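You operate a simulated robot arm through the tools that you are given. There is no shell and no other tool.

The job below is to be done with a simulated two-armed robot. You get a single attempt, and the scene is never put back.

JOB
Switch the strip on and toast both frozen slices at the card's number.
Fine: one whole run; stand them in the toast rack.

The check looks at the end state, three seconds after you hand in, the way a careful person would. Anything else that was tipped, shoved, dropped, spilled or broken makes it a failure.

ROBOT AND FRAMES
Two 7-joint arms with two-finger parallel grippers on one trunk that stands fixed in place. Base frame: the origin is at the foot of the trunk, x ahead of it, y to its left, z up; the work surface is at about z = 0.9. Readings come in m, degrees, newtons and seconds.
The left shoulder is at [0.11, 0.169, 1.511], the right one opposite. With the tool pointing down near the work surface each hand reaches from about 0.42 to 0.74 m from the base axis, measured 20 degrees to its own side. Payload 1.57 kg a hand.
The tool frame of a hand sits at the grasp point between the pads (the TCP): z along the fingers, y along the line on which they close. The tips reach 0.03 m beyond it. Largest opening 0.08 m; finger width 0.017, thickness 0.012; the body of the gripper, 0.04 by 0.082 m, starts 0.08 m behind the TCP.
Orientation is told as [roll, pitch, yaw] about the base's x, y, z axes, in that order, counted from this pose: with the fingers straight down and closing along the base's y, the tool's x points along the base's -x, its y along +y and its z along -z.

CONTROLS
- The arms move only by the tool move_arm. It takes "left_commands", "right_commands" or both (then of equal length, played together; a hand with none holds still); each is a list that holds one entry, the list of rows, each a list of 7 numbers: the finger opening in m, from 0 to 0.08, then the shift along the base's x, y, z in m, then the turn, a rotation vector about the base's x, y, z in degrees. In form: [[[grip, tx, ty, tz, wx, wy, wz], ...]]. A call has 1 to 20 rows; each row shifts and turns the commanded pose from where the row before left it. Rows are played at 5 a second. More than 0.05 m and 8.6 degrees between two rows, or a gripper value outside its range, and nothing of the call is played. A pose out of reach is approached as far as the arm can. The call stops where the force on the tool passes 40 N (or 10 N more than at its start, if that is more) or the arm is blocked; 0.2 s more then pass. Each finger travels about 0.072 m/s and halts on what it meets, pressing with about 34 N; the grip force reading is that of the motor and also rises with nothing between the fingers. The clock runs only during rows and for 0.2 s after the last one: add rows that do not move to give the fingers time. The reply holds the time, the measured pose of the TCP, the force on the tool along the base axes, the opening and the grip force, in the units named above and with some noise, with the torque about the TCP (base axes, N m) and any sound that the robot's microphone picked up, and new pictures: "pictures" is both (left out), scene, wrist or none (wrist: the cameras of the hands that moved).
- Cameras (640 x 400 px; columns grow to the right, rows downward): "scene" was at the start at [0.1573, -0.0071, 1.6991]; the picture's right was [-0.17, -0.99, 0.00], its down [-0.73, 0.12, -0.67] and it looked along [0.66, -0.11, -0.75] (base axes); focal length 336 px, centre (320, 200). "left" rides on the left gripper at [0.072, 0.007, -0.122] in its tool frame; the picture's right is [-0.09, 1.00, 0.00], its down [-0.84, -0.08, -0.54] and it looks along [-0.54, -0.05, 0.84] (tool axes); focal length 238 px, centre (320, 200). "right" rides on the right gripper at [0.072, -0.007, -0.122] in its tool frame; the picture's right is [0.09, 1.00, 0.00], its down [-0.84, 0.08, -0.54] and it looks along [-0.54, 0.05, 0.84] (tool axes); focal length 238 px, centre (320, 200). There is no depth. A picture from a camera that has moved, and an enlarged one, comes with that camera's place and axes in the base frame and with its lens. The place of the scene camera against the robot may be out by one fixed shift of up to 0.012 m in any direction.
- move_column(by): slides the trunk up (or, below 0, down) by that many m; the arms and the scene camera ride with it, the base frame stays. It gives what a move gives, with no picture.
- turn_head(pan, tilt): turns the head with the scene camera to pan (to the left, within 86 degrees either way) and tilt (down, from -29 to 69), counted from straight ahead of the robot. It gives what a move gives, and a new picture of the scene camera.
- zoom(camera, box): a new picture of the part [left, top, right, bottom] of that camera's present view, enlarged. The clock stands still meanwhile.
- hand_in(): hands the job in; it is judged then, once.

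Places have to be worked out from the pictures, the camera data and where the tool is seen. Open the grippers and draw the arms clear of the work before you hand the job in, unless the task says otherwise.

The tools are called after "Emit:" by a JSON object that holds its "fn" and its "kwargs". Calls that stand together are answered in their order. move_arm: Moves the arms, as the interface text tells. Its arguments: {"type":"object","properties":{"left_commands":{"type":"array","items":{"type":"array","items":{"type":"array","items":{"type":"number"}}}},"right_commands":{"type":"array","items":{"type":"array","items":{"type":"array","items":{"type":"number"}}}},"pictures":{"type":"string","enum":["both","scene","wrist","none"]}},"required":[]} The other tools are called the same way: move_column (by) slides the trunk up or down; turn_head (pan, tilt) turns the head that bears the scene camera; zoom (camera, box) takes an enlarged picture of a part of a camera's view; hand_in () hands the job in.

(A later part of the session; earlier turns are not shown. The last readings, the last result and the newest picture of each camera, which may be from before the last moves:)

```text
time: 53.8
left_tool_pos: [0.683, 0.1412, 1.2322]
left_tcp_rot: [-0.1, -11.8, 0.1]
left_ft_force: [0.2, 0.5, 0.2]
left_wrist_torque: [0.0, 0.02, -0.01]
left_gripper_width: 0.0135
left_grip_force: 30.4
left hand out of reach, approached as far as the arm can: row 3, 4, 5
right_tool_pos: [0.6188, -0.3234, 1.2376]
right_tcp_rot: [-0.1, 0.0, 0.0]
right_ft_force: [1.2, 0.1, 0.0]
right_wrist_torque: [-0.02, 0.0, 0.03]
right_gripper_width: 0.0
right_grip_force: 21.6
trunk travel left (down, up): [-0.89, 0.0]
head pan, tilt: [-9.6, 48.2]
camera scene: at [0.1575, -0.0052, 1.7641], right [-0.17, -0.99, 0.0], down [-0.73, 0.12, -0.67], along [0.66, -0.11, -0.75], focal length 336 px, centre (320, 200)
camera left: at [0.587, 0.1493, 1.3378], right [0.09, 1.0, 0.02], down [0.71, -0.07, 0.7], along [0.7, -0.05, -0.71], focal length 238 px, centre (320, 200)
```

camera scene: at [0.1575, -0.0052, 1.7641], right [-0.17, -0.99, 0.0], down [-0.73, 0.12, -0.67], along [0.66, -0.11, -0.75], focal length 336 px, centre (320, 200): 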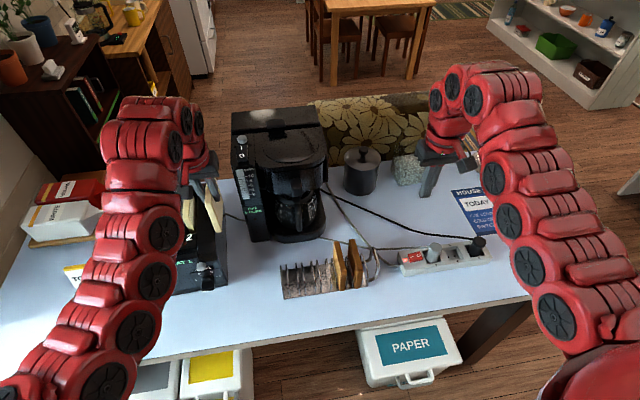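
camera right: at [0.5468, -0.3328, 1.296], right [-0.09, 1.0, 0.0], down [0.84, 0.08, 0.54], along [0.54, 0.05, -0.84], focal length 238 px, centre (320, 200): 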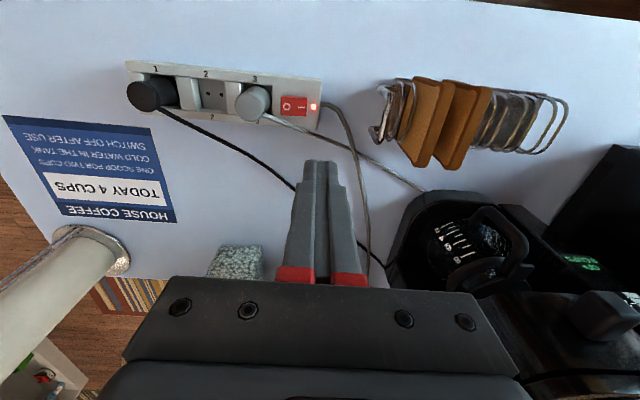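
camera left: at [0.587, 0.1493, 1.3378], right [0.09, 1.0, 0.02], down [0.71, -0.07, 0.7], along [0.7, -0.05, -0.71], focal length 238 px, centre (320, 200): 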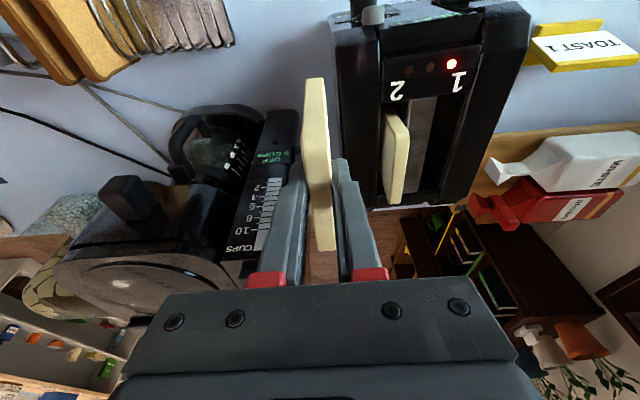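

Inner limit again at this height; I descend while moving on in −y and back in x to a hover over the rack's +y end (slice bottom ≈1.05, above the hoops).

Emit:
{"fn": "move_arm", "kwargs": {"left_commands": [[[0.005, 0, -0.03, -0.03, 0, 0, 0], [0.005, -0.015, -0.03, -0.03, 0, 0, 0], [0.005, -0.02, -0.03, -0.03, 0, 0, 0], [0.005, -0.02, -0.03, -0.01, 0, 0, 0], [0.005, 0, 0, 0, 0, 0, 0]]], "pictures": "both"}}

Emit:
{"fn": "zoom", "kwargs": {"camera": "left", "box": [180, 20, 400, 220]}}

Emit:
{"fn": "zoom", "kwargs": {"camera": "scene", "box": [250, 180, 390, 310]}}

Emit:
{"fn": "zoom", "kwargs": {"camera": "right", "box": [370, 40, 640, 220]}}

```text
time: 55.0
left_tool_pos: [0.6276, 0.0212, 1.131]
left_tcp_rot: [-0.2, -11.7, 0.1]
left_ft_force: [-0.7, 0.0, -1.2]
left_wrist_torque: [0.02, -0.01, 0.01]
left_gripper_width: 0.0136
left_grip_force: 30.3
right_tool_pos: [0.6195, -0.3241, 1.2372]
right_tcp_rot: [0.0, -0.1, 0.0]
right_ft_force: [-0.7, 0.1, -0.6]
right_wrist_torque: [-0.02, 0.0, -0.01]
right_gripper_width: 0.0
right_grip_force: 21.4
trunk travel left (down, up): [-0.89, 0.0]
head pan, tilt: [-9.6, 48.2]
camera scene: at [0.1577, -0.006, 1.7641], right [-0.17, -0.99, 0.0], down [-0.73, 0.12, -0.67], along [0.66, -0.11, -0.75], focal length 336 px, centre (320, 200)
camera left: at [0.5319, 0.0288, 1.2366], right [0.09, 1.0, 0.02], down [0.71, -0.08, 0.7], along [0.7, -0.05, -0.71], focal length 238 px, centre (320, 200)
```

scene: 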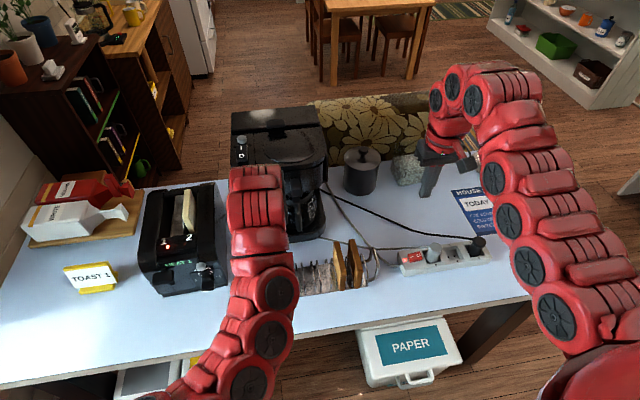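
left: 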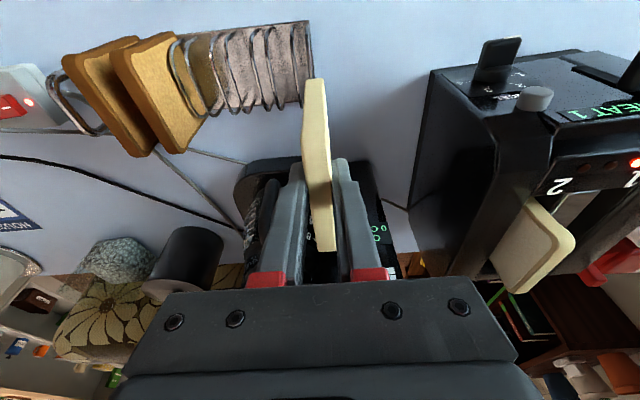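

```text
2.00 times, centred on (290, 120) of left
camera zoom: at [0.5319, 0.0288, 1.2366], right [0.09, 1.0, 0.02], down [0.71, -0.08, 0.7], along [0.7, -0.05, -0.71], focal length 477 px, centre (380, 360)
```

zoom: 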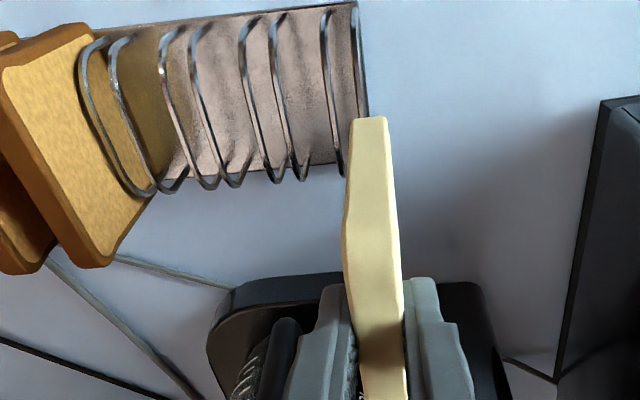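

```text
3.08 times, centred on (320, 245) of scene
camera zoom: at [0.1577, -0.006, 1.7641], right [-0.17, -0.99, 0.0], down [-0.73, 0.12, -0.67], along [0.66, -0.11, -0.75], focal length 1035 px, centre (320, 62)
```

zoom: 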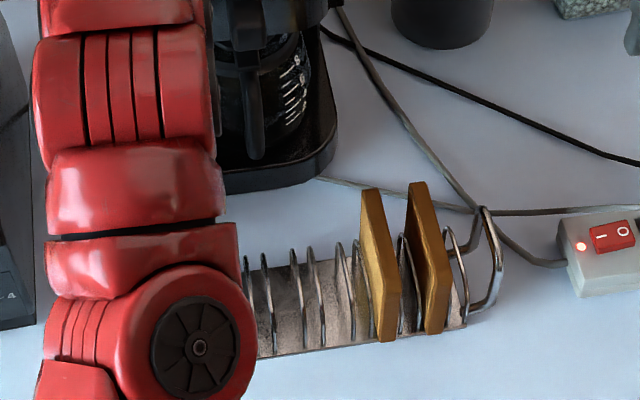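

```text
2.22 times, centred on (505, 130) of right
camera zoom: at [0.547, -0.3317, 1.361], right [-0.09, 1.0, 0.0], down [0.84, 0.08, 0.54], along [0.54, 0.05, -0.84], focal length 530 px, centre (-91, 356)
```

zoom: 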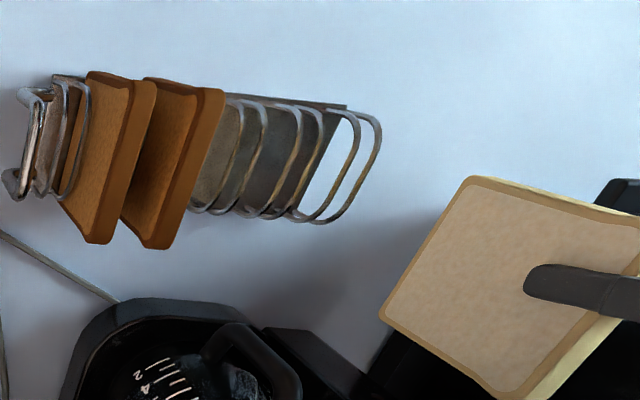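

Slot A (between the first two hoop pairs) works out at y≈-0.016, 31 mm wide, rack centre x≈0.624, hoop tops ≈0.955. I move the slice over it and lower until its bottom is just above the hoops, then check from both wrist cameras.

Emit:
{"fn": "move_arm", "kwargs": {"left_commands": [[[0.005, -0.006, -0.019, 0, 0, 0, 0], [0.005, -0.006, -0.018, -0.02, 0, 0, 0], [0.005, 0, 0, -0.03, 0, 0, 0], [0.005, 0, 0, -0.015, 0, 0, 0], [0.005, 0, 0, 0, 0, 0, 0]]], "pictures": "both"}}

Emit:
{"fn": "zoom", "kwargs": {"camera": "left", "box": [200, 20, 420, 200]}}

Emit:
{"fn": "zoom", "kwargs": {"camera": "right", "box": [400, 50, 600, 200]}}

```text
time: 56.2
left_tool_pos: [0.6162, -0.0158, 1.0643]
left_tcp_rot: [-0.1, -11.8, 0.0]
left_ft_force: [-0.6, 0.5, -0.4]
left_wrist_torque: [0.0, 0.0, 0.03]
left_gripper_width: 0.014
left_grip_force: 30.4
right_tool_pos: [0.6191, -0.3245, 1.2366]
right_tcp_rot: [-0.1, 0.1, 0.0]
right_ft_force: [0.0, -0.5, -1.1]
right_wrist_torque: [-0.01, -0.03, -0.01]
right_gripper_width: 0.0002
right_grip_force: 21.5
trunk travel left (down, up): [-0.89, 0.0]
head pan, tilt: [-9.6, 48.2]
camera scene: at [0.1573, -0.0072, 1.7641], right [-0.17, -0.99, 0.0], down [-0.73, 0.12, -0.67], along [0.66, -0.11, -0.75], focal length 336 px, centre (320, 200)
camera left: at [0.5211, -0.0083, 1.1695], right [0.09, 1.0, 0.02], down [0.71, -0.08, 0.7], along [0.7, -0.05, -0.71], focal length 238 px, centre (320, 200)
```

scene: 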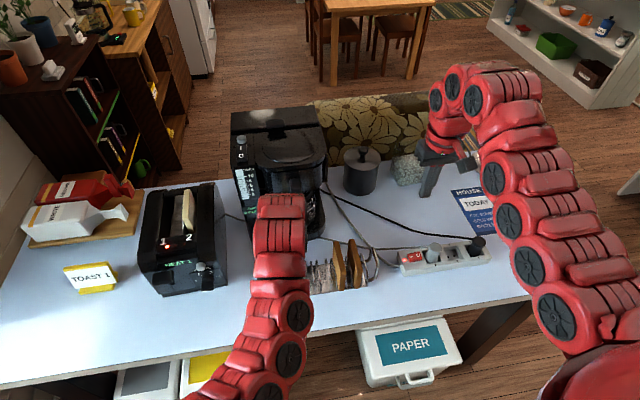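
left: 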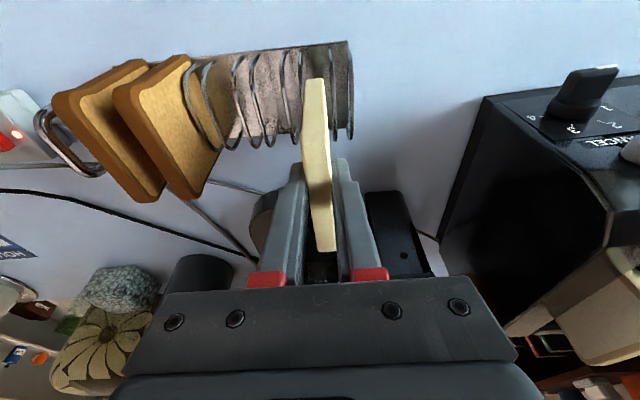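

```text
2.22 times, centred on (310, 110) of left
camera zoom: at [0.5211, -0.0083, 1.1695], right [0.09, 1.0, 0.02], down [0.71, -0.08, 0.7], along [0.7, -0.05, -0.71], focal length 530 px, centre (342, 400)
```

zoom: 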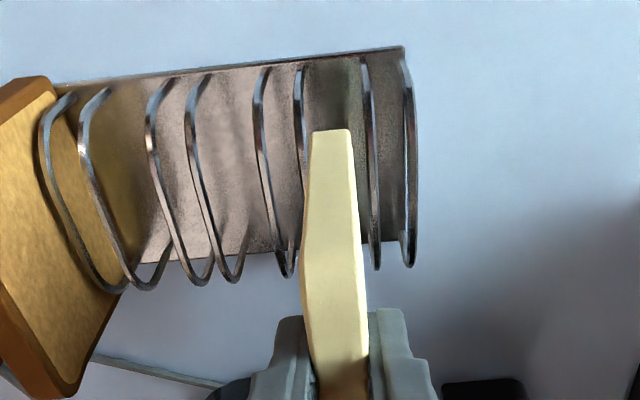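

```text
2.67 times, centred on (500, 125) of right
camera zoom: at [0.5467, -0.3327, 1.361], right [-0.09, 1.0, 0.0], down [0.84, 0.08, 0.54], along [0.54, 0.05, -0.84], focal length 636 px, centre (-160, 400)
```

zoom: 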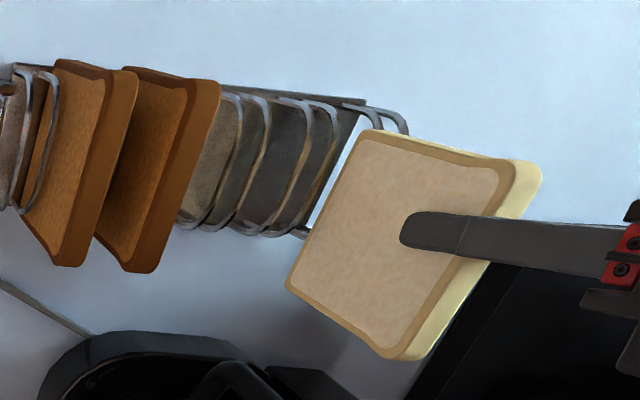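

The slice hangs centred between the two wires of slot A. I lower it slowly into the slot, watching for contact.

Emit:
{"fn": "move_arm", "kwargs": {"left_commands": [[[0.005, 0, 0, -0.015, 0, 0, 0], [0.005, 0, 0, -0.015, 0, 0, 0], [0.005, 0, 0, -0.012, 0, 0, 0], [0.005, 0, 0, -0.01, 0, 0, 0], [0.005, 0, 0, 0, 0, 0, 0]]], "pictures": "both"}}

Emit:
{"fn": "zoom", "kwargs": {"camera": "left", "box": [200, 20, 420, 200]}}

Emit:
{"fn": "zoom", "kwargs": {"camera": "right", "box": [400, 50, 600, 200]}}

```text
time: 57.4
left_tool_pos: [0.6161, -0.015, 1.014]
left_tcp_rot: [-0.1, -11.9, 0.1]
left_ft_force: [0.2, 0.0, -0.7]
left_wrist_torque: [-0.01, 0.02, 0.02]
left_gripper_width: 0.0138
left_grip_force: 30.0
right_tool_pos: [0.6192, -0.3246, 1.2384]
right_tcp_rot: [0.0, 0.0, -0.1]
right_ft_force: [0.3, 0.5, 0.0]
right_wrist_torque: [0.02, 0.01, -0.05]
right_gripper_width: 0.0
right_grip_force: 21.2
trunk travel left (down, up): [-0.89, 0.0]
head pan, tilt: [-9.6, 48.2]
camera scene: at [0.1572, -0.0072, 1.7641], right [-0.17, -0.99, 0.0], down [-0.73, 0.12, -0.67], along [0.66, -0.11, -0.75], focal length 336 px, centre (320, 200)
camera left: at [0.5203, -0.0083, 1.1184], right [0.09, 1.0, 0.02], down [0.71, -0.08, 0.7], along [0.7, -0.05, -0.71], focal length 238 px, centre (320, 200)
```

scene: 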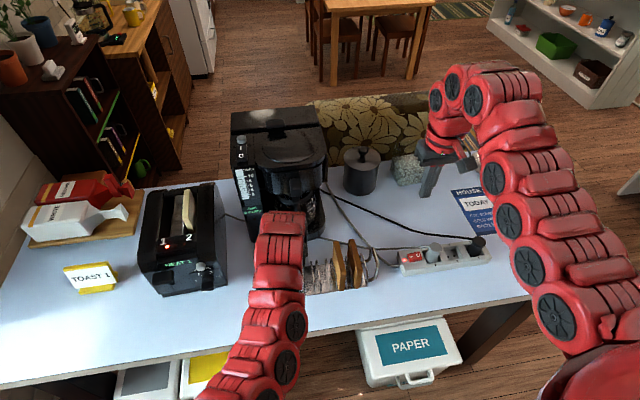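
left: 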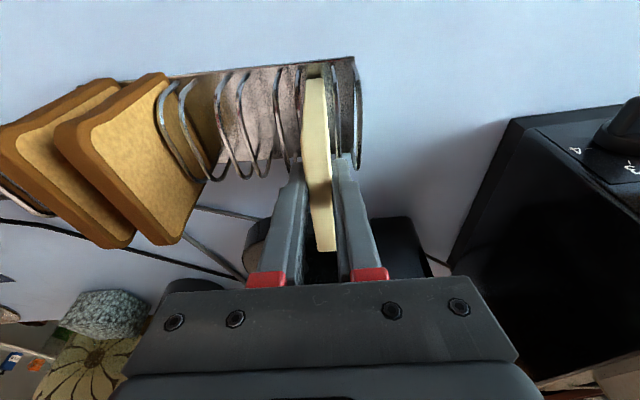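

```text
2.22 times, centred on (310, 110) of left
camera zoom: at [0.5203, -0.0083, 1.1184], right [0.09, 1.0, 0.02], down [0.71, -0.08, 0.7], along [0.7, -0.05, -0.71], focal length 530 px, centre (342, 400)
```

zoom: 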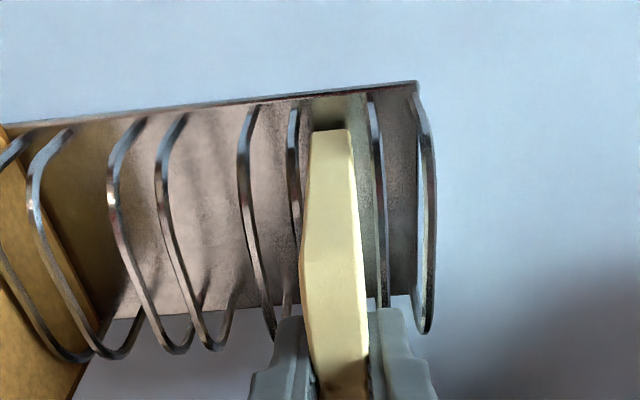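

```text
2.67 times, centred on (500, 125) of right
camera zoom: at [0.5466, -0.3327, 1.3609], right [-0.09, 1.0, 0.0], down [0.84, 0.08, 0.54], along [0.54, 0.05, -0.84], focal length 636 px, centre (-160, 400)
```

zoom: 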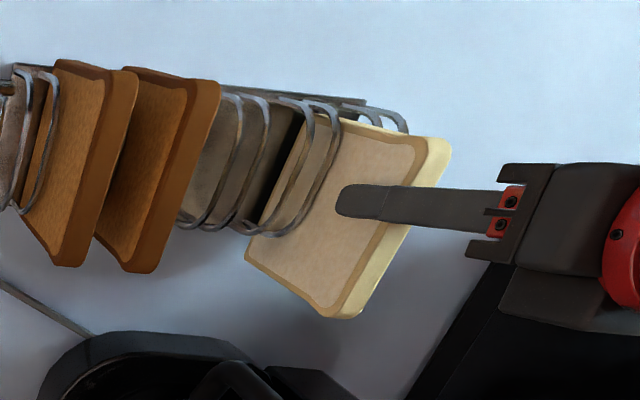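

Good, the slice is inside the slot. Shift 2 mm to +y to centre it, and continue down until it touches the base.

Emit:
{"fn": "move_arm", "kwargs": {"left_commands": [[[0.005, 0, 0.002, -0.005, 0, 0, 0], [0.005, 0, 0, -0.004, 0, 0, 0], [0.005, 0, 0, -0.004, 0, 0, 0], [0.005, 0, 0, 0, 0, 0, 0]]], "pictures": "wrist"}}

Emit:
{"fn": "zoom", "kwargs": {"camera": "right", "box": [400, 50, 600, 200]}}

```text
time: 58.3
left_tool_pos: [0.6172, -0.0139, 1.0067]
left_tcp_rot: [-0.4, -12.7, 0.0]
left_ft_force: [-10.5, 3.7, 25.6]
left_wrist_torque: [0.35, 0.97, 0.0]
left_gripper_width: 0.0137
left_grip_force: 30.4
right_tool_pos: [0.6153, -0.3252, 1.2409]
right_tcp_rot: [0.1, -0.4, 0.1]
right_ft_force: [0.6, -0.3, 0.4]
right_wrist_torque: [0.02, 0.01, 0.03]
right_gripper_width: 0.0
right_grip_force: 20.9
trunk travel left (down, up): [-0.89, 0.0]
head pan, tilt: [-9.6, 48.2]
stopped in row 4 (left hand): the force on the tool passed its limit at 43 N (the readings are from after the stop); the commanded pose is now the measured one
camera left: at [0.52, -0.0065, 1.1105], right [0.09, 1.0, 0.02], down [0.7, -0.07, 0.71], along [0.71, -0.05, -0.7], focal length 238 px, centre (320, 200)
```

left: 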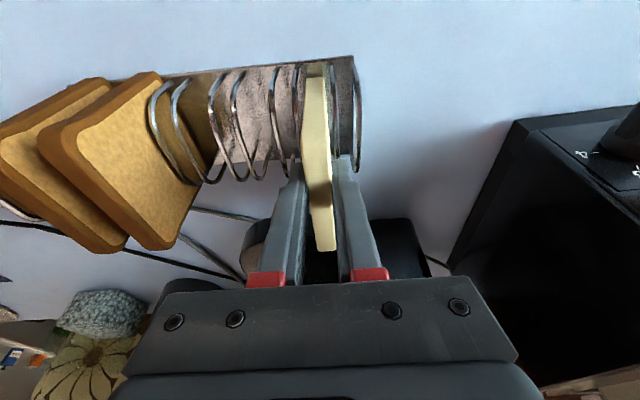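

```text
2.67 times, centred on (500, 125) of right
camera zoom: at [0.5426, -0.3318, 1.3631], right [-0.09, 1.0, 0.0], down [0.83, 0.08, 0.55], along [0.54, 0.05, -0.84], focal length 636 px, centre (-160, 400)
```

zoom: 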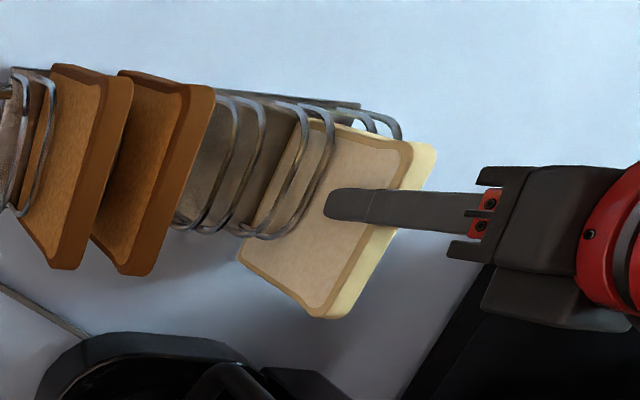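

The slice's bottom has reached the rack base (torque fits contact 85 mm below the TCP). I ease up 3 mm, then open a little to release.

Emit:
{"fn": "move_arm", "kwargs": {"left_commands": [[[0.005, 0, 0, 0.003, 0, 0, 0], [0.005, 0, 0, 0, 0, 0, 0], [0.02, 0, 0, 0, 0, 0, 0], [0.032, 0, 0, 0, 0, 0, 0], [0.032, 0, 0, 0, 0, 0, 0]]], "pictures": "wrist"}}

Emit:
{"fn": "zoom", "kwargs": {"camera": "right", "box": [400, 50, 600, 200]}}

Emit:
{"fn": "zoom", "kwargs": {"camera": "left", "box": [200, 20, 420, 280]}}

```text
time: 59.5
left_tool_pos: [0.6197, -0.0141, 1.0072]
left_tcp_rot: [-0.2, -12.3, 0.1]
left_ft_force: [-0.6, 0.4, -0.2]
left_wrist_torque: [0.0, -0.02, 0.02]
left_gripper_width: 0.0321
left_grip_force: 0.1
right_tool_pos: [0.6192, -0.3256, 1.2378]
right_tcp_rot: [0.0, 0.0, 0.0]
right_ft_force: [0.5, -0.1, 0.4]
right_wrist_torque: [-0.01, 0.01, 0.02]
right_gripper_width: 0.0002
right_grip_force: 22.1
trunk travel left (down, up): [-0.89, 0.0]
head pan, tilt: [-9.6, 48.2]
camera left: at [0.523, -0.0068, 1.1107], right [0.09, 1.0, 0.02], down [0.7, -0.07, 0.71], along [0.71, -0.05, -0.71], focal length 238 px, centre (320, 200)
```

left: 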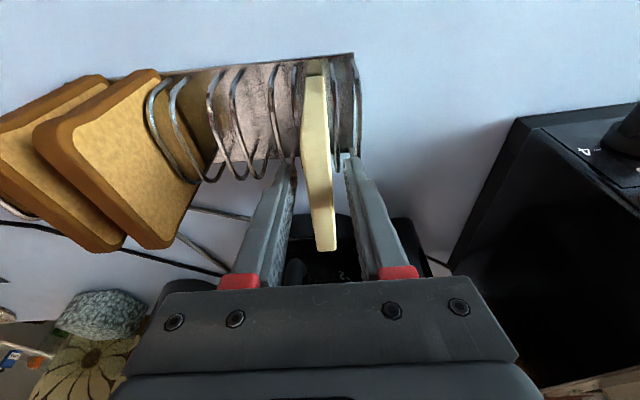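

```text
2.67 times, centred on (500, 125) of right
camera zoom: at [0.5467, -0.3328, 1.3609], right [-0.09, 1.0, 0.0], down [0.84, 0.08, 0.54], along [0.54, 0.05, -0.84], focal length 636 px, centre (-160, 400)
```

zoom: 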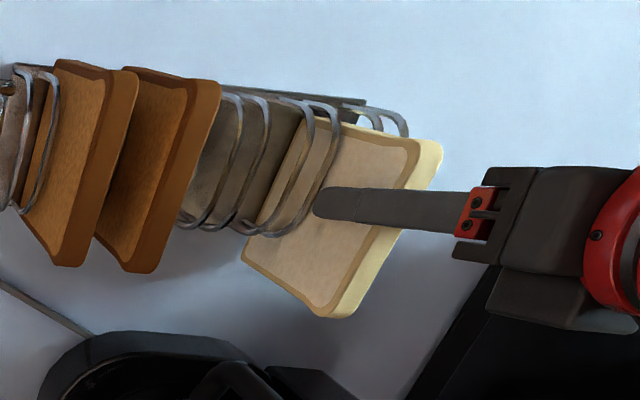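

```text
1.54 times, centred on (310, 150) of left
camera zoom: at [0.523, -0.0068, 1.1107], right [0.09, 1.0, 0.02], down [0.7, -0.07, 0.71], along [0.71, -0.05, -0.71], focal length 367 px, centre (335, 277)
```

zoom: 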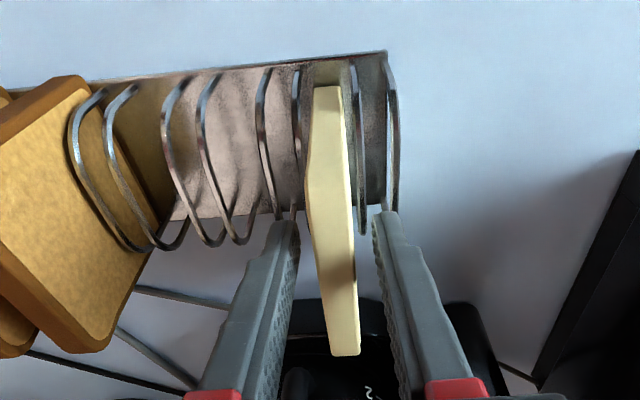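

Slice 1 stands seated in slot A at the same height as the existing slices. I withdraw straight up.

Emit:
{"fn": "move_arm", "kwargs": {"left_commands": [[[0.034, 0, 0.001, 0.015, 0, 0, 0], [0.034, 0, 0, 0.025, 0, 0, 0], [0.034, 0, 0, 0.03, 0, 0, 0], [0.034, 0, 0, 0.03, 0, 0, 0], [0.034, 0.01, 0.03, 0.025, 0, 0, 0], [0.034, 0.01, 0.04, 0.025, 0, 0, 0], [0.034, 0, 0, 0, 0, 0, 0]]], "pictures": "both"}}

Emit:
{"fn": "zoom", "kwargs": {"camera": "right", "box": [400, 50, 600, 200]}}

Emit:
{"fn": "zoom", "kwargs": {"camera": "scene", "box": [250, 200, 400, 310]}}

```text
time: 61.1
left_tool_pos: [0.6355, 0.0548, 1.158]
left_tcp_rot: [-0.2, -12.3, 0.1]
left_ft_force: [-0.8, -0.3, -0.3]
left_wrist_torque: [0.04, 0.0, -0.01]
left_gripper_width: 0.0344
left_grip_force: 0.1
right_tool_pos: [0.6189, -0.3261, 1.2376]
right_tcp_rot: [0.2, 0.0, 0.0]
right_ft_force: [0.8, -0.1, -0.2]
right_wrist_torque: [0.0, 0.0, 0.01]
right_gripper_width: 0.0001
right_grip_force: 21.4
trunk travel left (down, up): [-0.89, 0.0]
head pan, tilt: [-9.6, 48.2]
camera scene: at [0.1569, -0.0085, 1.7641], right [-0.17, -0.99, 0.0], down [-0.73, 0.12, -0.67], along [0.66, -0.11, -0.75], focal length 336 px, centre (320, 200)
camera left: at [0.539, 0.0619, 1.2626], right [0.09, 1.0, 0.02], down [0.7, -0.08, 0.71], along [0.71, -0.05, -0.71], focal length 238 px, centre (320, 200)
```

scene: 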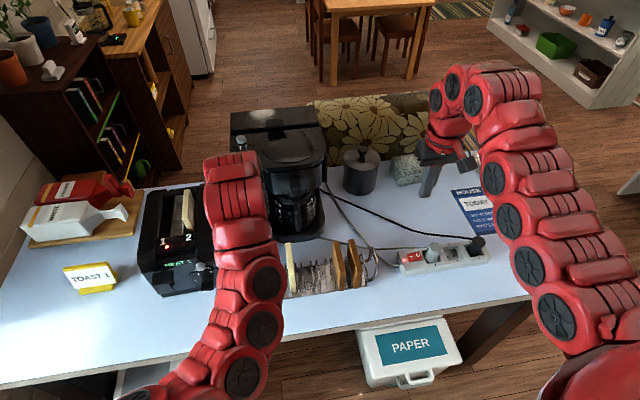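
left: 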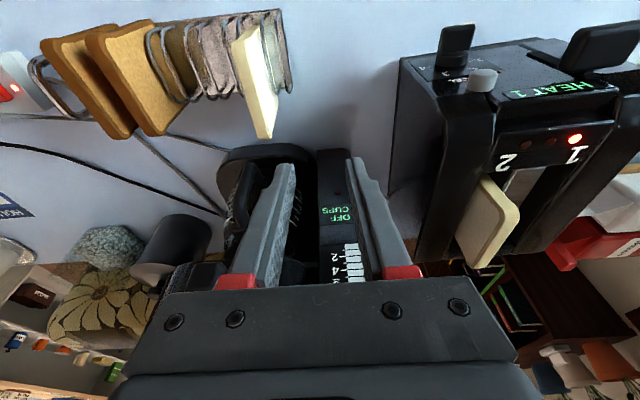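

```text
2.67 times, centred on (500, 125) of right
camera zoom: at [0.5464, -0.3338, 1.3607], right [-0.09, 1.0, 0.0], down [0.84, 0.08, 0.54], along [0.54, 0.05, -0.84], focal length 636 px, centre (-160, 400)
```

zoom: 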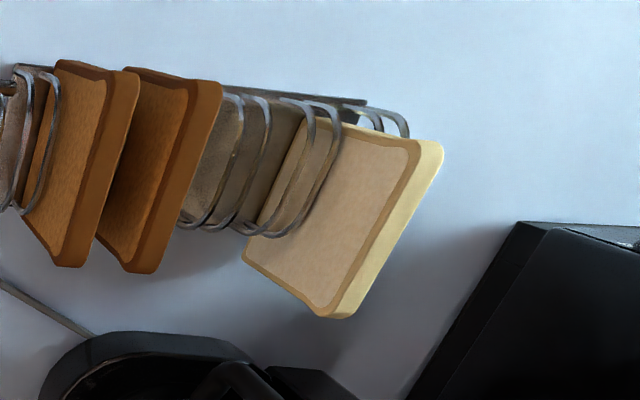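

```text
3.64 times, centred on (325, 255) of scene
camera zoom: at [0.1569, -0.0085, 1.7641], right [-0.17, -0.99, 0.0], down [-0.73, 0.12, -0.67], along [0.66, -0.11, -0.75], focal length 1224 px, centre (302, 0)
```

zoom: 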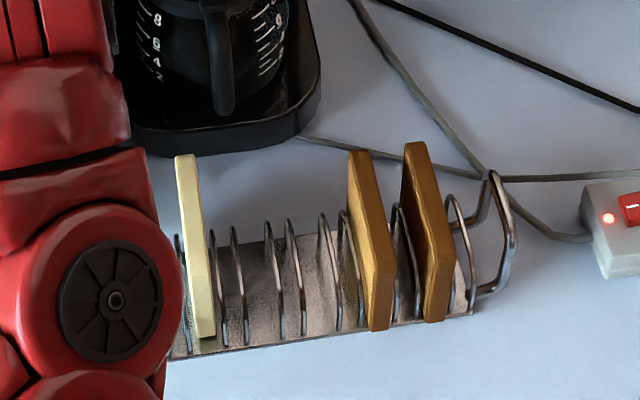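

Slice 1 stands well in the rack. Now back for slice 2: I travel at z≈1.2 to above it (y≈0.234) and check alignment.

Emit:
{"fn": "move_arm", "kwargs": {"left_commands": [[[0.045, 0.015, 0.03, 0.025, 0, 0, 0], [0.045, 0.025, 0.035, 0.02, 0, 0, 0], [0.045, 0.015, 0.04, 0, 0, 0, 0], [0.045, 0.025, 0.04, 0, 0, 0, 0], [0.045, 0.03, 0.034, 0, 0, 0, 0], [0.045, 0, 0, -0.02, 0, 0, 0], [0.045, 0, 0, 0, 0, 0, 0]]], "pictures": "both"}}

Emit:
{"fn": "zoom", "kwargs": {"camera": "left", "box": [200, 80, 440, 280]}}

Emit:
{"fn": "zoom", "kwargs": {"camera": "scene", "box": [120, 170, 240, 270]}}

```text
time: 62.7
left_tool_pos: [0.7488, 0.2342, 1.1814]
left_tcp_rot: [-0.2, -12.4, 0.1]
left_ft_force: [-0.3, -0.2, 0.7]
left_wrist_torque: [-0.03, 0.05, -0.05]
left_gripper_width: 0.0451
left_grip_force: 0.1
right_tool_pos: [0.6184, -0.3245, 1.2384]
right_tcp_rot: [0.0, 0.0, 0.0]
right_ft_force: [-0.9, -0.1, 0.3]
right_wrist_torque: [0.01, 0.01, 0.01]
right_gripper_width: 0.0
right_grip_force: 21.4
trunk travel left (down, up): [-0.89, 0.0]
head pan, tilt: [-9.6, 48.2]
camera scene: at [0.157, -0.0072, 1.7641], right [-0.17, -0.99, 0.0], down [-0.73, 0.12, -0.67], along [0.66, -0.11, -0.74], focal length 336 px, centre (320, 200)
camera left: at [0.6529, 0.2416, 1.2859], right [0.09, 1.0, 0.02], down [0.7, -0.07, 0.71], along [0.71, -0.05, -0.71], focal length 238 px, centre (320, 200)
```

scene: 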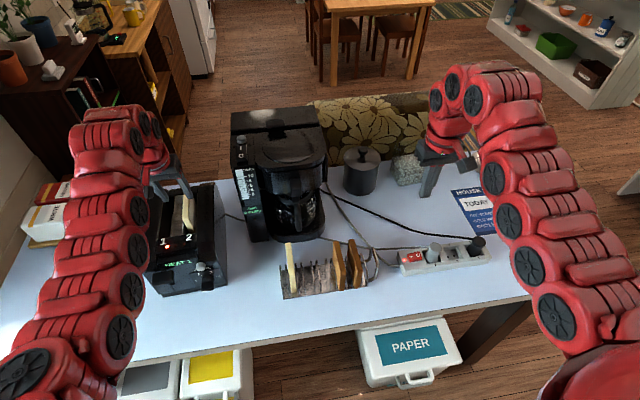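
left: 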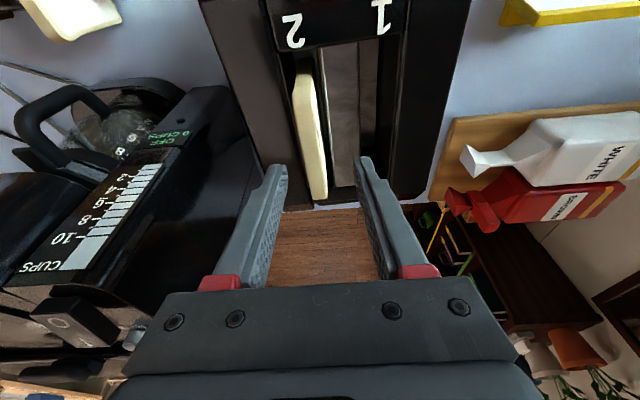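

```text
2.00 times, centred on (320, 180) of left
camera zoom: at [0.6529, 0.2416, 1.2859], right [0.09, 1.0, 0.02], down [0.7, -0.07, 0.71], along [0.71, -0.05, -0.71], focal length 477 px, centre (320, 240)
```

zoom: 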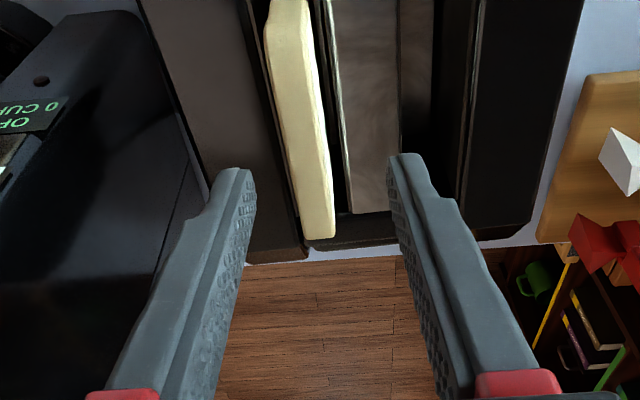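

```text
4.00 times, centred on (180, 220) of scene
camera zoom: at [0.157, -0.0072, 1.7641], right [-0.17, -0.99, 0.0], down [-0.73, 0.12, -0.67], along [0.66, -0.11, -0.74], focal length 1346 px, centre (880, 120)
```

zoom: 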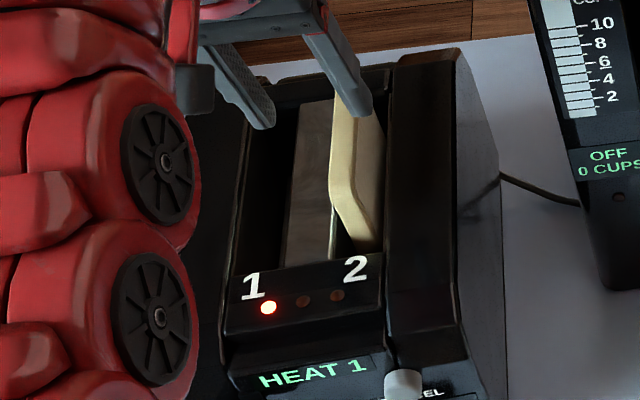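

Slice 2's centre is at y≈0.2305. I shift 4 mm and descend to the same grasp height as before.

Emit:
{"fn": "move_arm", "kwargs": {"left_commands": [[[0.045, 0, -0.004, -0.015, 0, 0, 0], [0.045, 0, 0, -0.015, 0, 0, 0], [0.045, 0, 0, -0.015, 0, 0, 0], [0.045, 0, 0, -0.008, 0, 0, 0], [0.045, 0, 0, -0.005, 0, 0, 0], [0.045, 0, 0, 0, 0, 0, 0]]], "pictures": "wrist"}}

Emit:
{"fn": "zoom", "kwargs": {"camera": "left", "box": [200, 80, 440, 280]}}

```text
time: 64.1
left_tool_pos: [0.7496, 0.2313, 1.1238]
left_tcp_rot: [-0.2, -12.3, 0.1]
left_ft_force: [-0.3, 0.4, -0.7]
left_wrist_torque: [0.0, 0.0, -0.04]
left_gripper_width: 0.045
left_grip_force: 0.1
right_tool_pos: [0.6188, -0.3259, 1.238]
right_tcp_rot: [0.0, 0.0, 0.0]
right_ft_force: [0.4, -1.2, -0.4]
right_wrist_torque: [0.01, 0.02, 0.04]
right_gripper_width: 0.0
right_grip_force: 21.1
trunk travel left (down, up): [-0.89, 0.0]
head pan, tilt: [-9.6, 48.2]
camera left: at [0.6537, 0.2392, 1.2272], right [0.09, 1.0, 0.02], down [0.7, -0.07, 0.71], along [0.71, -0.05, -0.71], focal length 238 px, centre (320, 200)
```

left: 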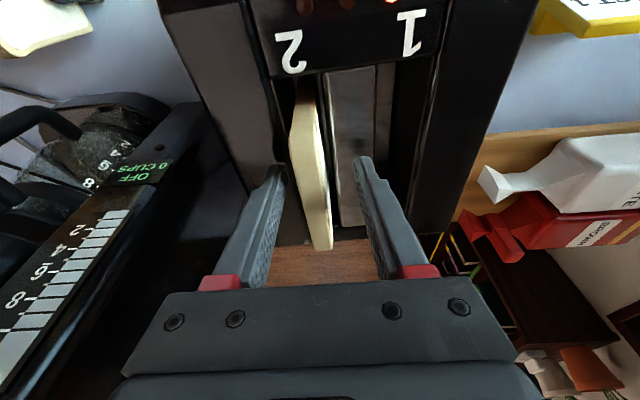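

```text
2.00 times, centred on (320, 180) of left
camera zoom: at [0.6537, 0.2392, 1.2272], right [0.09, 1.0, 0.02], down [0.7, -0.07, 0.71], along [0.71, -0.05, -0.71], focal length 477 px, centre (320, 240)
```

zoom: 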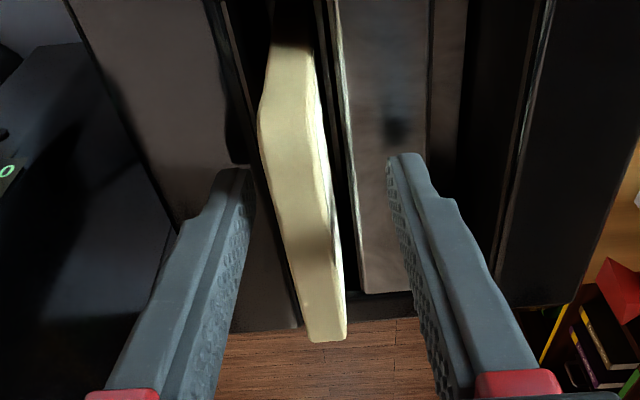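

The slice sits a few mm towards the −y finger; I shift 4 mm in −y so the fingers close evenly, then grip.

Emit:
{"fn": "move_arm", "kwargs": {"left_commands": [[[0.045, 0, -0.004, 0, 0, 0, 0], [0.03, 0, 0, 0, 0, 0, 0], [0.015, 0, 0, 0, 0, 0, 0], [0.005, 0, 0, 0, 0, 0, 0], [0.005, 0, 0, 0, 0, 0, 0]]], "pictures": "wrist"}}

Emit:
{"fn": "zoom", "kwargs": {"camera": "left", "box": [200, 80, 440, 280]}}

```text
time: 65.3
left_tool_pos: [0.7488, 0.2287, 1.1232]
left_tcp_rot: [-0.2, -12.3, 0.2]
left_ft_force: [0.2, -0.3, 0.0]
left_wrist_torque: [-0.03, -0.09, -0.02]
left_gripper_width: 0.0137
left_grip_force: 30.4
right_tool_pos: [0.6195, -0.3248, 1.238]
right_tcp_rot: [0.0, 0.0, 0.0]
right_ft_force: [0.8, -0.1, 0.5]
right_wrist_torque: [-0.05, 0.01, 0.01]
right_gripper_width: 0.0
right_grip_force: 21.1
trunk travel left (down, up): [-0.89, 0.0]
head pan, tilt: [-9.6, 48.2]
camera left: at [0.6535, 0.2352, 1.2275], right [0.09, 1.0, 0.02], down [0.7, -0.07, 0.71], along [0.71, -0.05, -0.71], focal length 238 px, centre (320, 200)
```

left: 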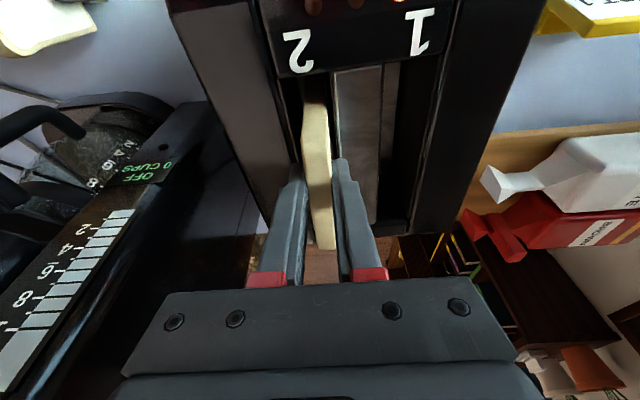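

```text
2.00 times, centred on (320, 180) of left
camera zoom: at [0.6535, 0.2352, 1.2275], right [0.09, 1.0, 0.02], down [0.7, -0.07, 0.71], along [0.71, -0.05, -0.71], focal length 477 px, centre (320, 240)
```

zoom: 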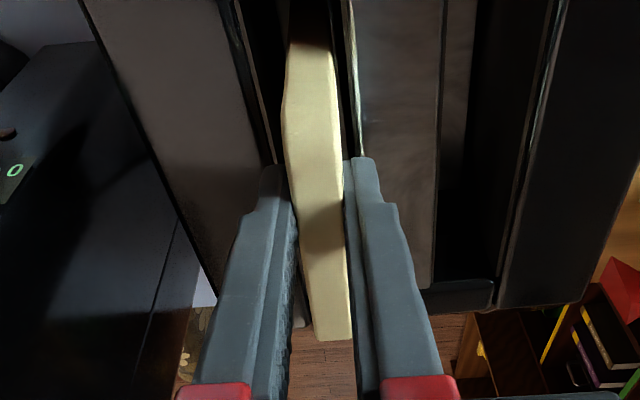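

Slice 2 is held. Lifting straight up as before.

Emit:
{"fn": "move_arm", "kwargs": {"left_commands": [[[0.005, 0, 0, 0.02, 0, 0, 0], [0.005, 0, 0, 0.03, 0, 0, 0], [0.005, 0, 0, 0.03, 0, 0, 0], [0.005, 0, 0, 0.03, 0, 0, 0], [0.005, 0, 0, 0, 0, 0, 0]]], "pictures": "both"}}

Emit:
{"fn": "zoom", "kwargs": {"camera": "scene", "box": [110, 150, 240, 300]}}

```text
time: 66.5
left_tool_pos: [0.7506, 0.2284, 1.2322]
left_tcp_rot: [-0.2, -12.2, 0.1]
left_ft_force: [-0.7, 0.9, 0.6]
left_wrist_torque: [-0.01, 0.0, 0.03]
left_gripper_width: 0.0138
left_grip_force: 30.3
right_tool_pos: [0.6193, -0.3251, 1.2378]
right_tcp_rot: [0.0, 0.0, 0.1]
right_ft_force: [-0.1, 0.3, 1.1]
right_wrist_torque: [0.02, -0.01, 0.0]
right_gripper_width: 0.0001
right_grip_force: 21.4
trunk travel left (down, up): [-0.89, 0.0]
head pan, tilt: [-9.6, 48.2]
camera scene: at [0.1575, -0.0071, 1.764], right [-0.17, -0.99, 0.0], down [-0.73, 0.12, -0.67], along [0.66, -0.11, -0.75], focal length 336 px, centre (320, 200)
camera left: at [0.6543, 0.2355, 1.3362], right [0.09, 1.0, 0.02], down [0.7, -0.07, 0.71], along [0.71, -0.05, -0.71], focal length 238 px, centre (320, 200)
```

scene: 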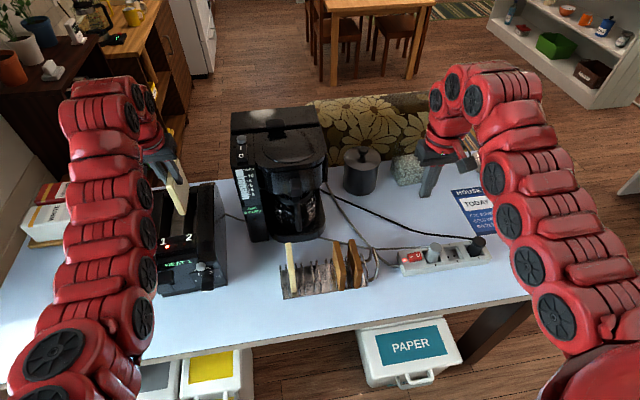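
left: 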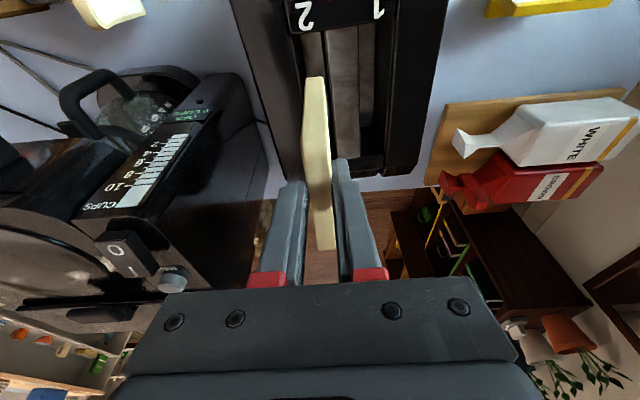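

```text
2.67 times, centred on (175, 225) of scene
camera zoom: at [0.1575, -0.0071, 1.764], right [-0.17, -0.99, 0.0], down [-0.73, 0.12, -0.67], along [0.66, -0.11, -0.75], focal length 897 px, centre (707, 133)
```

zoom: 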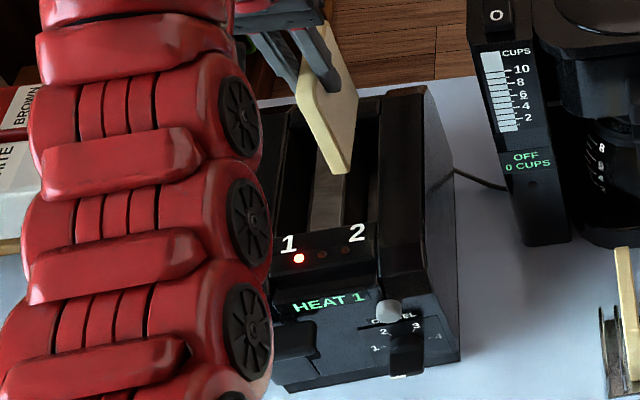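

Slice 2 is out. I follow the same route back to the rack, ending at a hover beyond slice 1 at slot B (y≈-0.059), bottom at about 1.047, above all tops (1.012).

Emit:
{"fn": "move_arm", "kwargs": {"left_commands": [[[0.005, -0.03, -0.02, 0, 0, 0, 0], [0.005, -0.03, -0.02, 0, 0, 0, 0], [0.005, 0, -0.045, 0, 0, 0, 0], [0.005, 0, -0.03, -0.03, 0, 0, 0], [0.005, -0.015, -0.03, -0.03, 0, 0, 0], [0.005, -0.02, -0.03, -0.03, 0, 0, 0], [0.005, -0.02, -0.03, -0.01, 0, 0, 0], [0.005, -0.01, -0.04, 0.005, 0, 0, 0], [0.005, -0.01, -0.042, 0, 0, 0, 0], [0.005, 0, 0, 0, 0, 0, 0]]], "pictures": "both"}}

Emit:
{"fn": "zoom", "kwargs": {"camera": "left", "box": [200, 20, 420, 220]}}

Emit:
{"fn": "zoom", "kwargs": {"camera": "right", "box": [400, 50, 600, 200]}}

```text
time: 68.7
left_tool_pos: [0.6129, -0.0575, 1.1332]
left_tcp_rot: [-0.3, -12.3, 0.1]
left_ft_force: [0.5, -0.8, -0.1]
left_wrist_torque: [0.0, 0.0, -0.01]
left_gripper_width: 0.0137
left_grip_force: 30.2
right_tool_pos: [0.6191, -0.3236, 1.2377]
right_tcp_rot: [0.1, 0.0, 0.0]
right_ft_force: [-0.1, 0.6, -0.4]
right_wrist_torque: [-0.01, -0.01, 0.0]
right_gripper_width: 0.0
right_grip_force: 21.5
trunk travel left (down, up): [-0.89, 0.0]
head pan, tilt: [-9.6, 48.2]
camera scene: at [0.1573, -0.0056, 1.7641], right [-0.17, -0.99, 0.0], down [-0.73, 0.12, -0.67], along [0.66, -0.11, -0.74], focal length 336 px, centre (320, 200)
camera left: at [0.5167, -0.0496, 1.2387], right [0.09, 1.0, 0.02], down [0.7, -0.07, 0.71], along [0.71, -0.05, -0.71], focal length 238 px, centre (320, 200)
```

scene: 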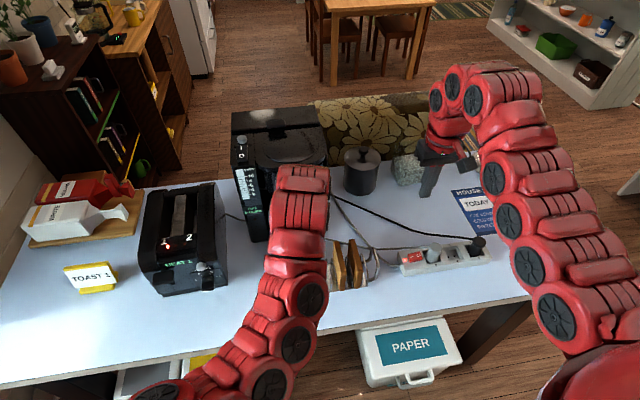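
left: 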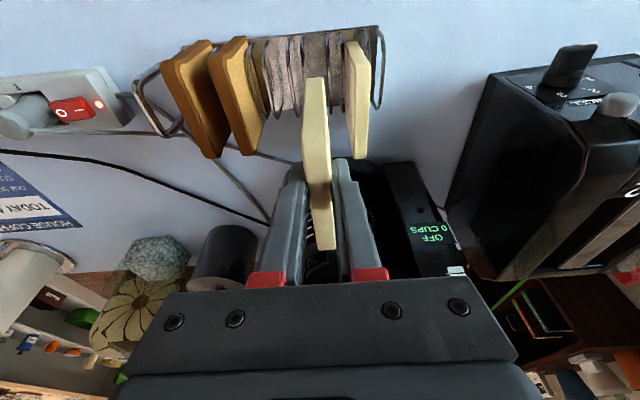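

```text
2.00 times, centred on (310, 120) of left
camera zoom: at [0.5167, -0.0496, 1.2387], right [0.09, 1.0, 0.02], down [0.7, -0.07, 0.71], along [0.71, -0.05, -0.71], focal length 477 px, centre (340, 360)
```

zoom: 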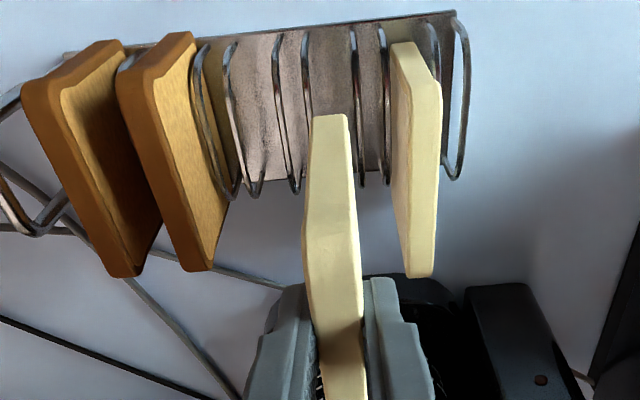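

```text
2.67 times, centred on (500, 125) of right
camera zoom: at [0.5468, -0.3314, 1.3612], right [-0.09, 1.0, 0.0], down [0.84, 0.08, 0.54], along [0.54, 0.05, -0.84], focal length 636 px, centre (-160, 400)
```

zoom: 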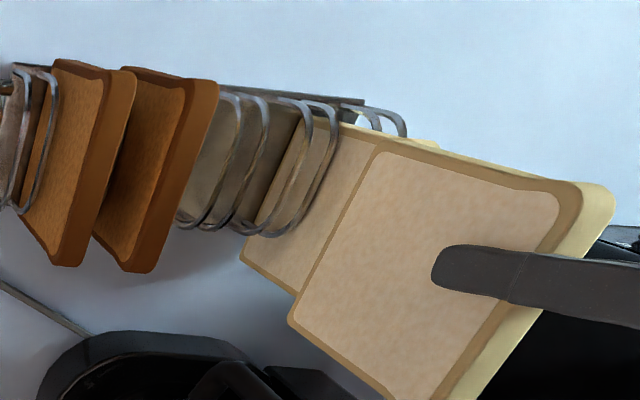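

Slot B centre now measures y≈-0.0565; the slice is over it (TCP y=-0.0575). Lowering to just inside the hoops and checking.

Emit:
{"fn": "move_arm", "kwargs": {"left_commands": [[[0.005, 0, 0.001, -0.03, 0, 0, 0], [0.005, 0, 0, -0.03, 0, 0, 0], [0.005, 0, 0, -0.012, 0, 0, 0], [0.005, 0, 0, 0, 0, 0, 0]]], "pictures": "wrist"}}

Emit:
{"fn": "zoom", "kwargs": {"camera": "left", "box": [200, 20, 420, 200]}}

Emit:
{"fn": "zoom", "kwargs": {"camera": "right", "box": [400, 50, 600, 200]}}

```text
time: 69.7
left_tool_pos: [0.6148, -0.0572, 1.0655]
left_tcp_rot: [-0.3, -12.4, 0.1]
left_ft_force: [-0.1, -0.9, -0.1]
left_wrist_torque: [-0.02, 0.01, 0.0]
left_gripper_width: 0.0136
left_grip_force: 30.1
right_tool_pos: [0.6202, -0.3248, 1.2378]
right_tcp_rot: [-0.1, 0.0, 0.0]
right_ft_force: [-0.7, 0.2, -0.4]
right_wrist_torque: [0.0, 0.02, -0.02]
right_gripper_width: 0.0
right_grip_force: 21.6
trunk travel left (down, up): [-0.89, 0.0]
head pan, tilt: [-9.6, 48.2]
camera left: at [0.5179, -0.0493, 1.1693], right [0.09, 1.0, 0.02], down [0.7, -0.07, 0.71], along [0.71, -0.05, -0.71], focal length 238 px, centre (320, 200)
```

left: 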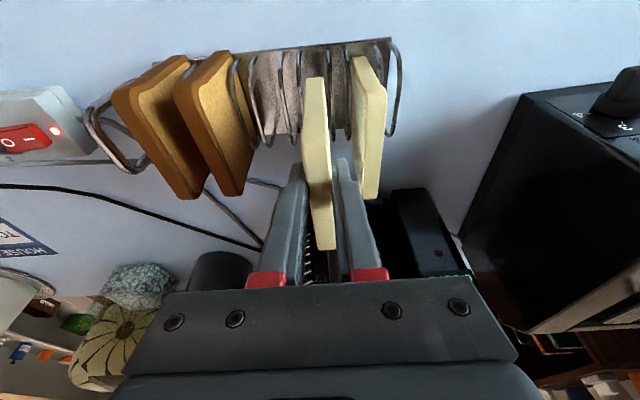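

```text
2.22 times, centred on (310, 110) of left
camera zoom: at [0.5179, -0.0493, 1.1693], right [0.09, 1.0, 0.02], down [0.7, -0.07, 0.71], along [0.71, -0.05, -0.71], focal length 530 px, centre (342, 400)
```

zoom: 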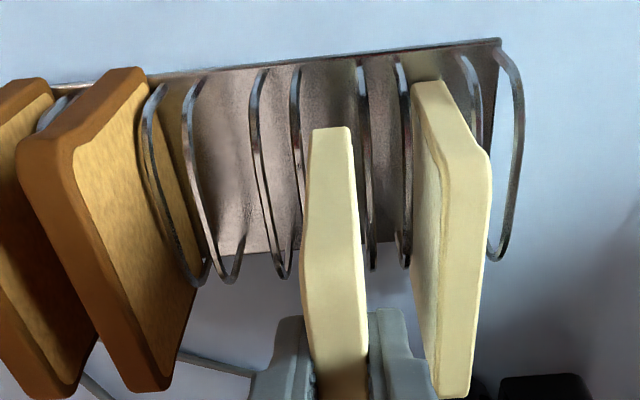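

```text
2.67 times, centred on (500, 125) of right
camera zoom: at [0.5468, -0.333, 1.3608], right [-0.09, 1.0, 0.0], down [0.84, 0.08, 0.54], along [0.54, 0.05, -0.84], focal length 636 px, centre (-160, 400)
```

zoom: 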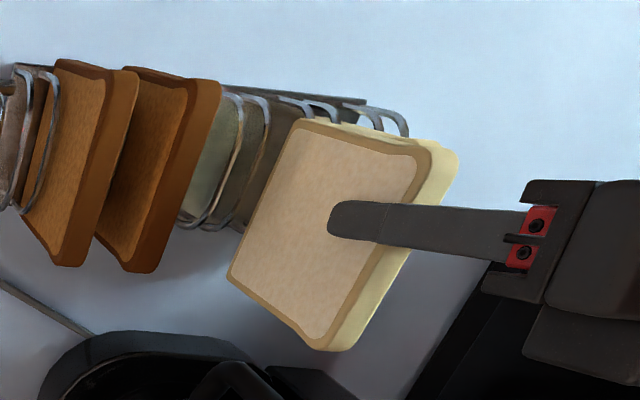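

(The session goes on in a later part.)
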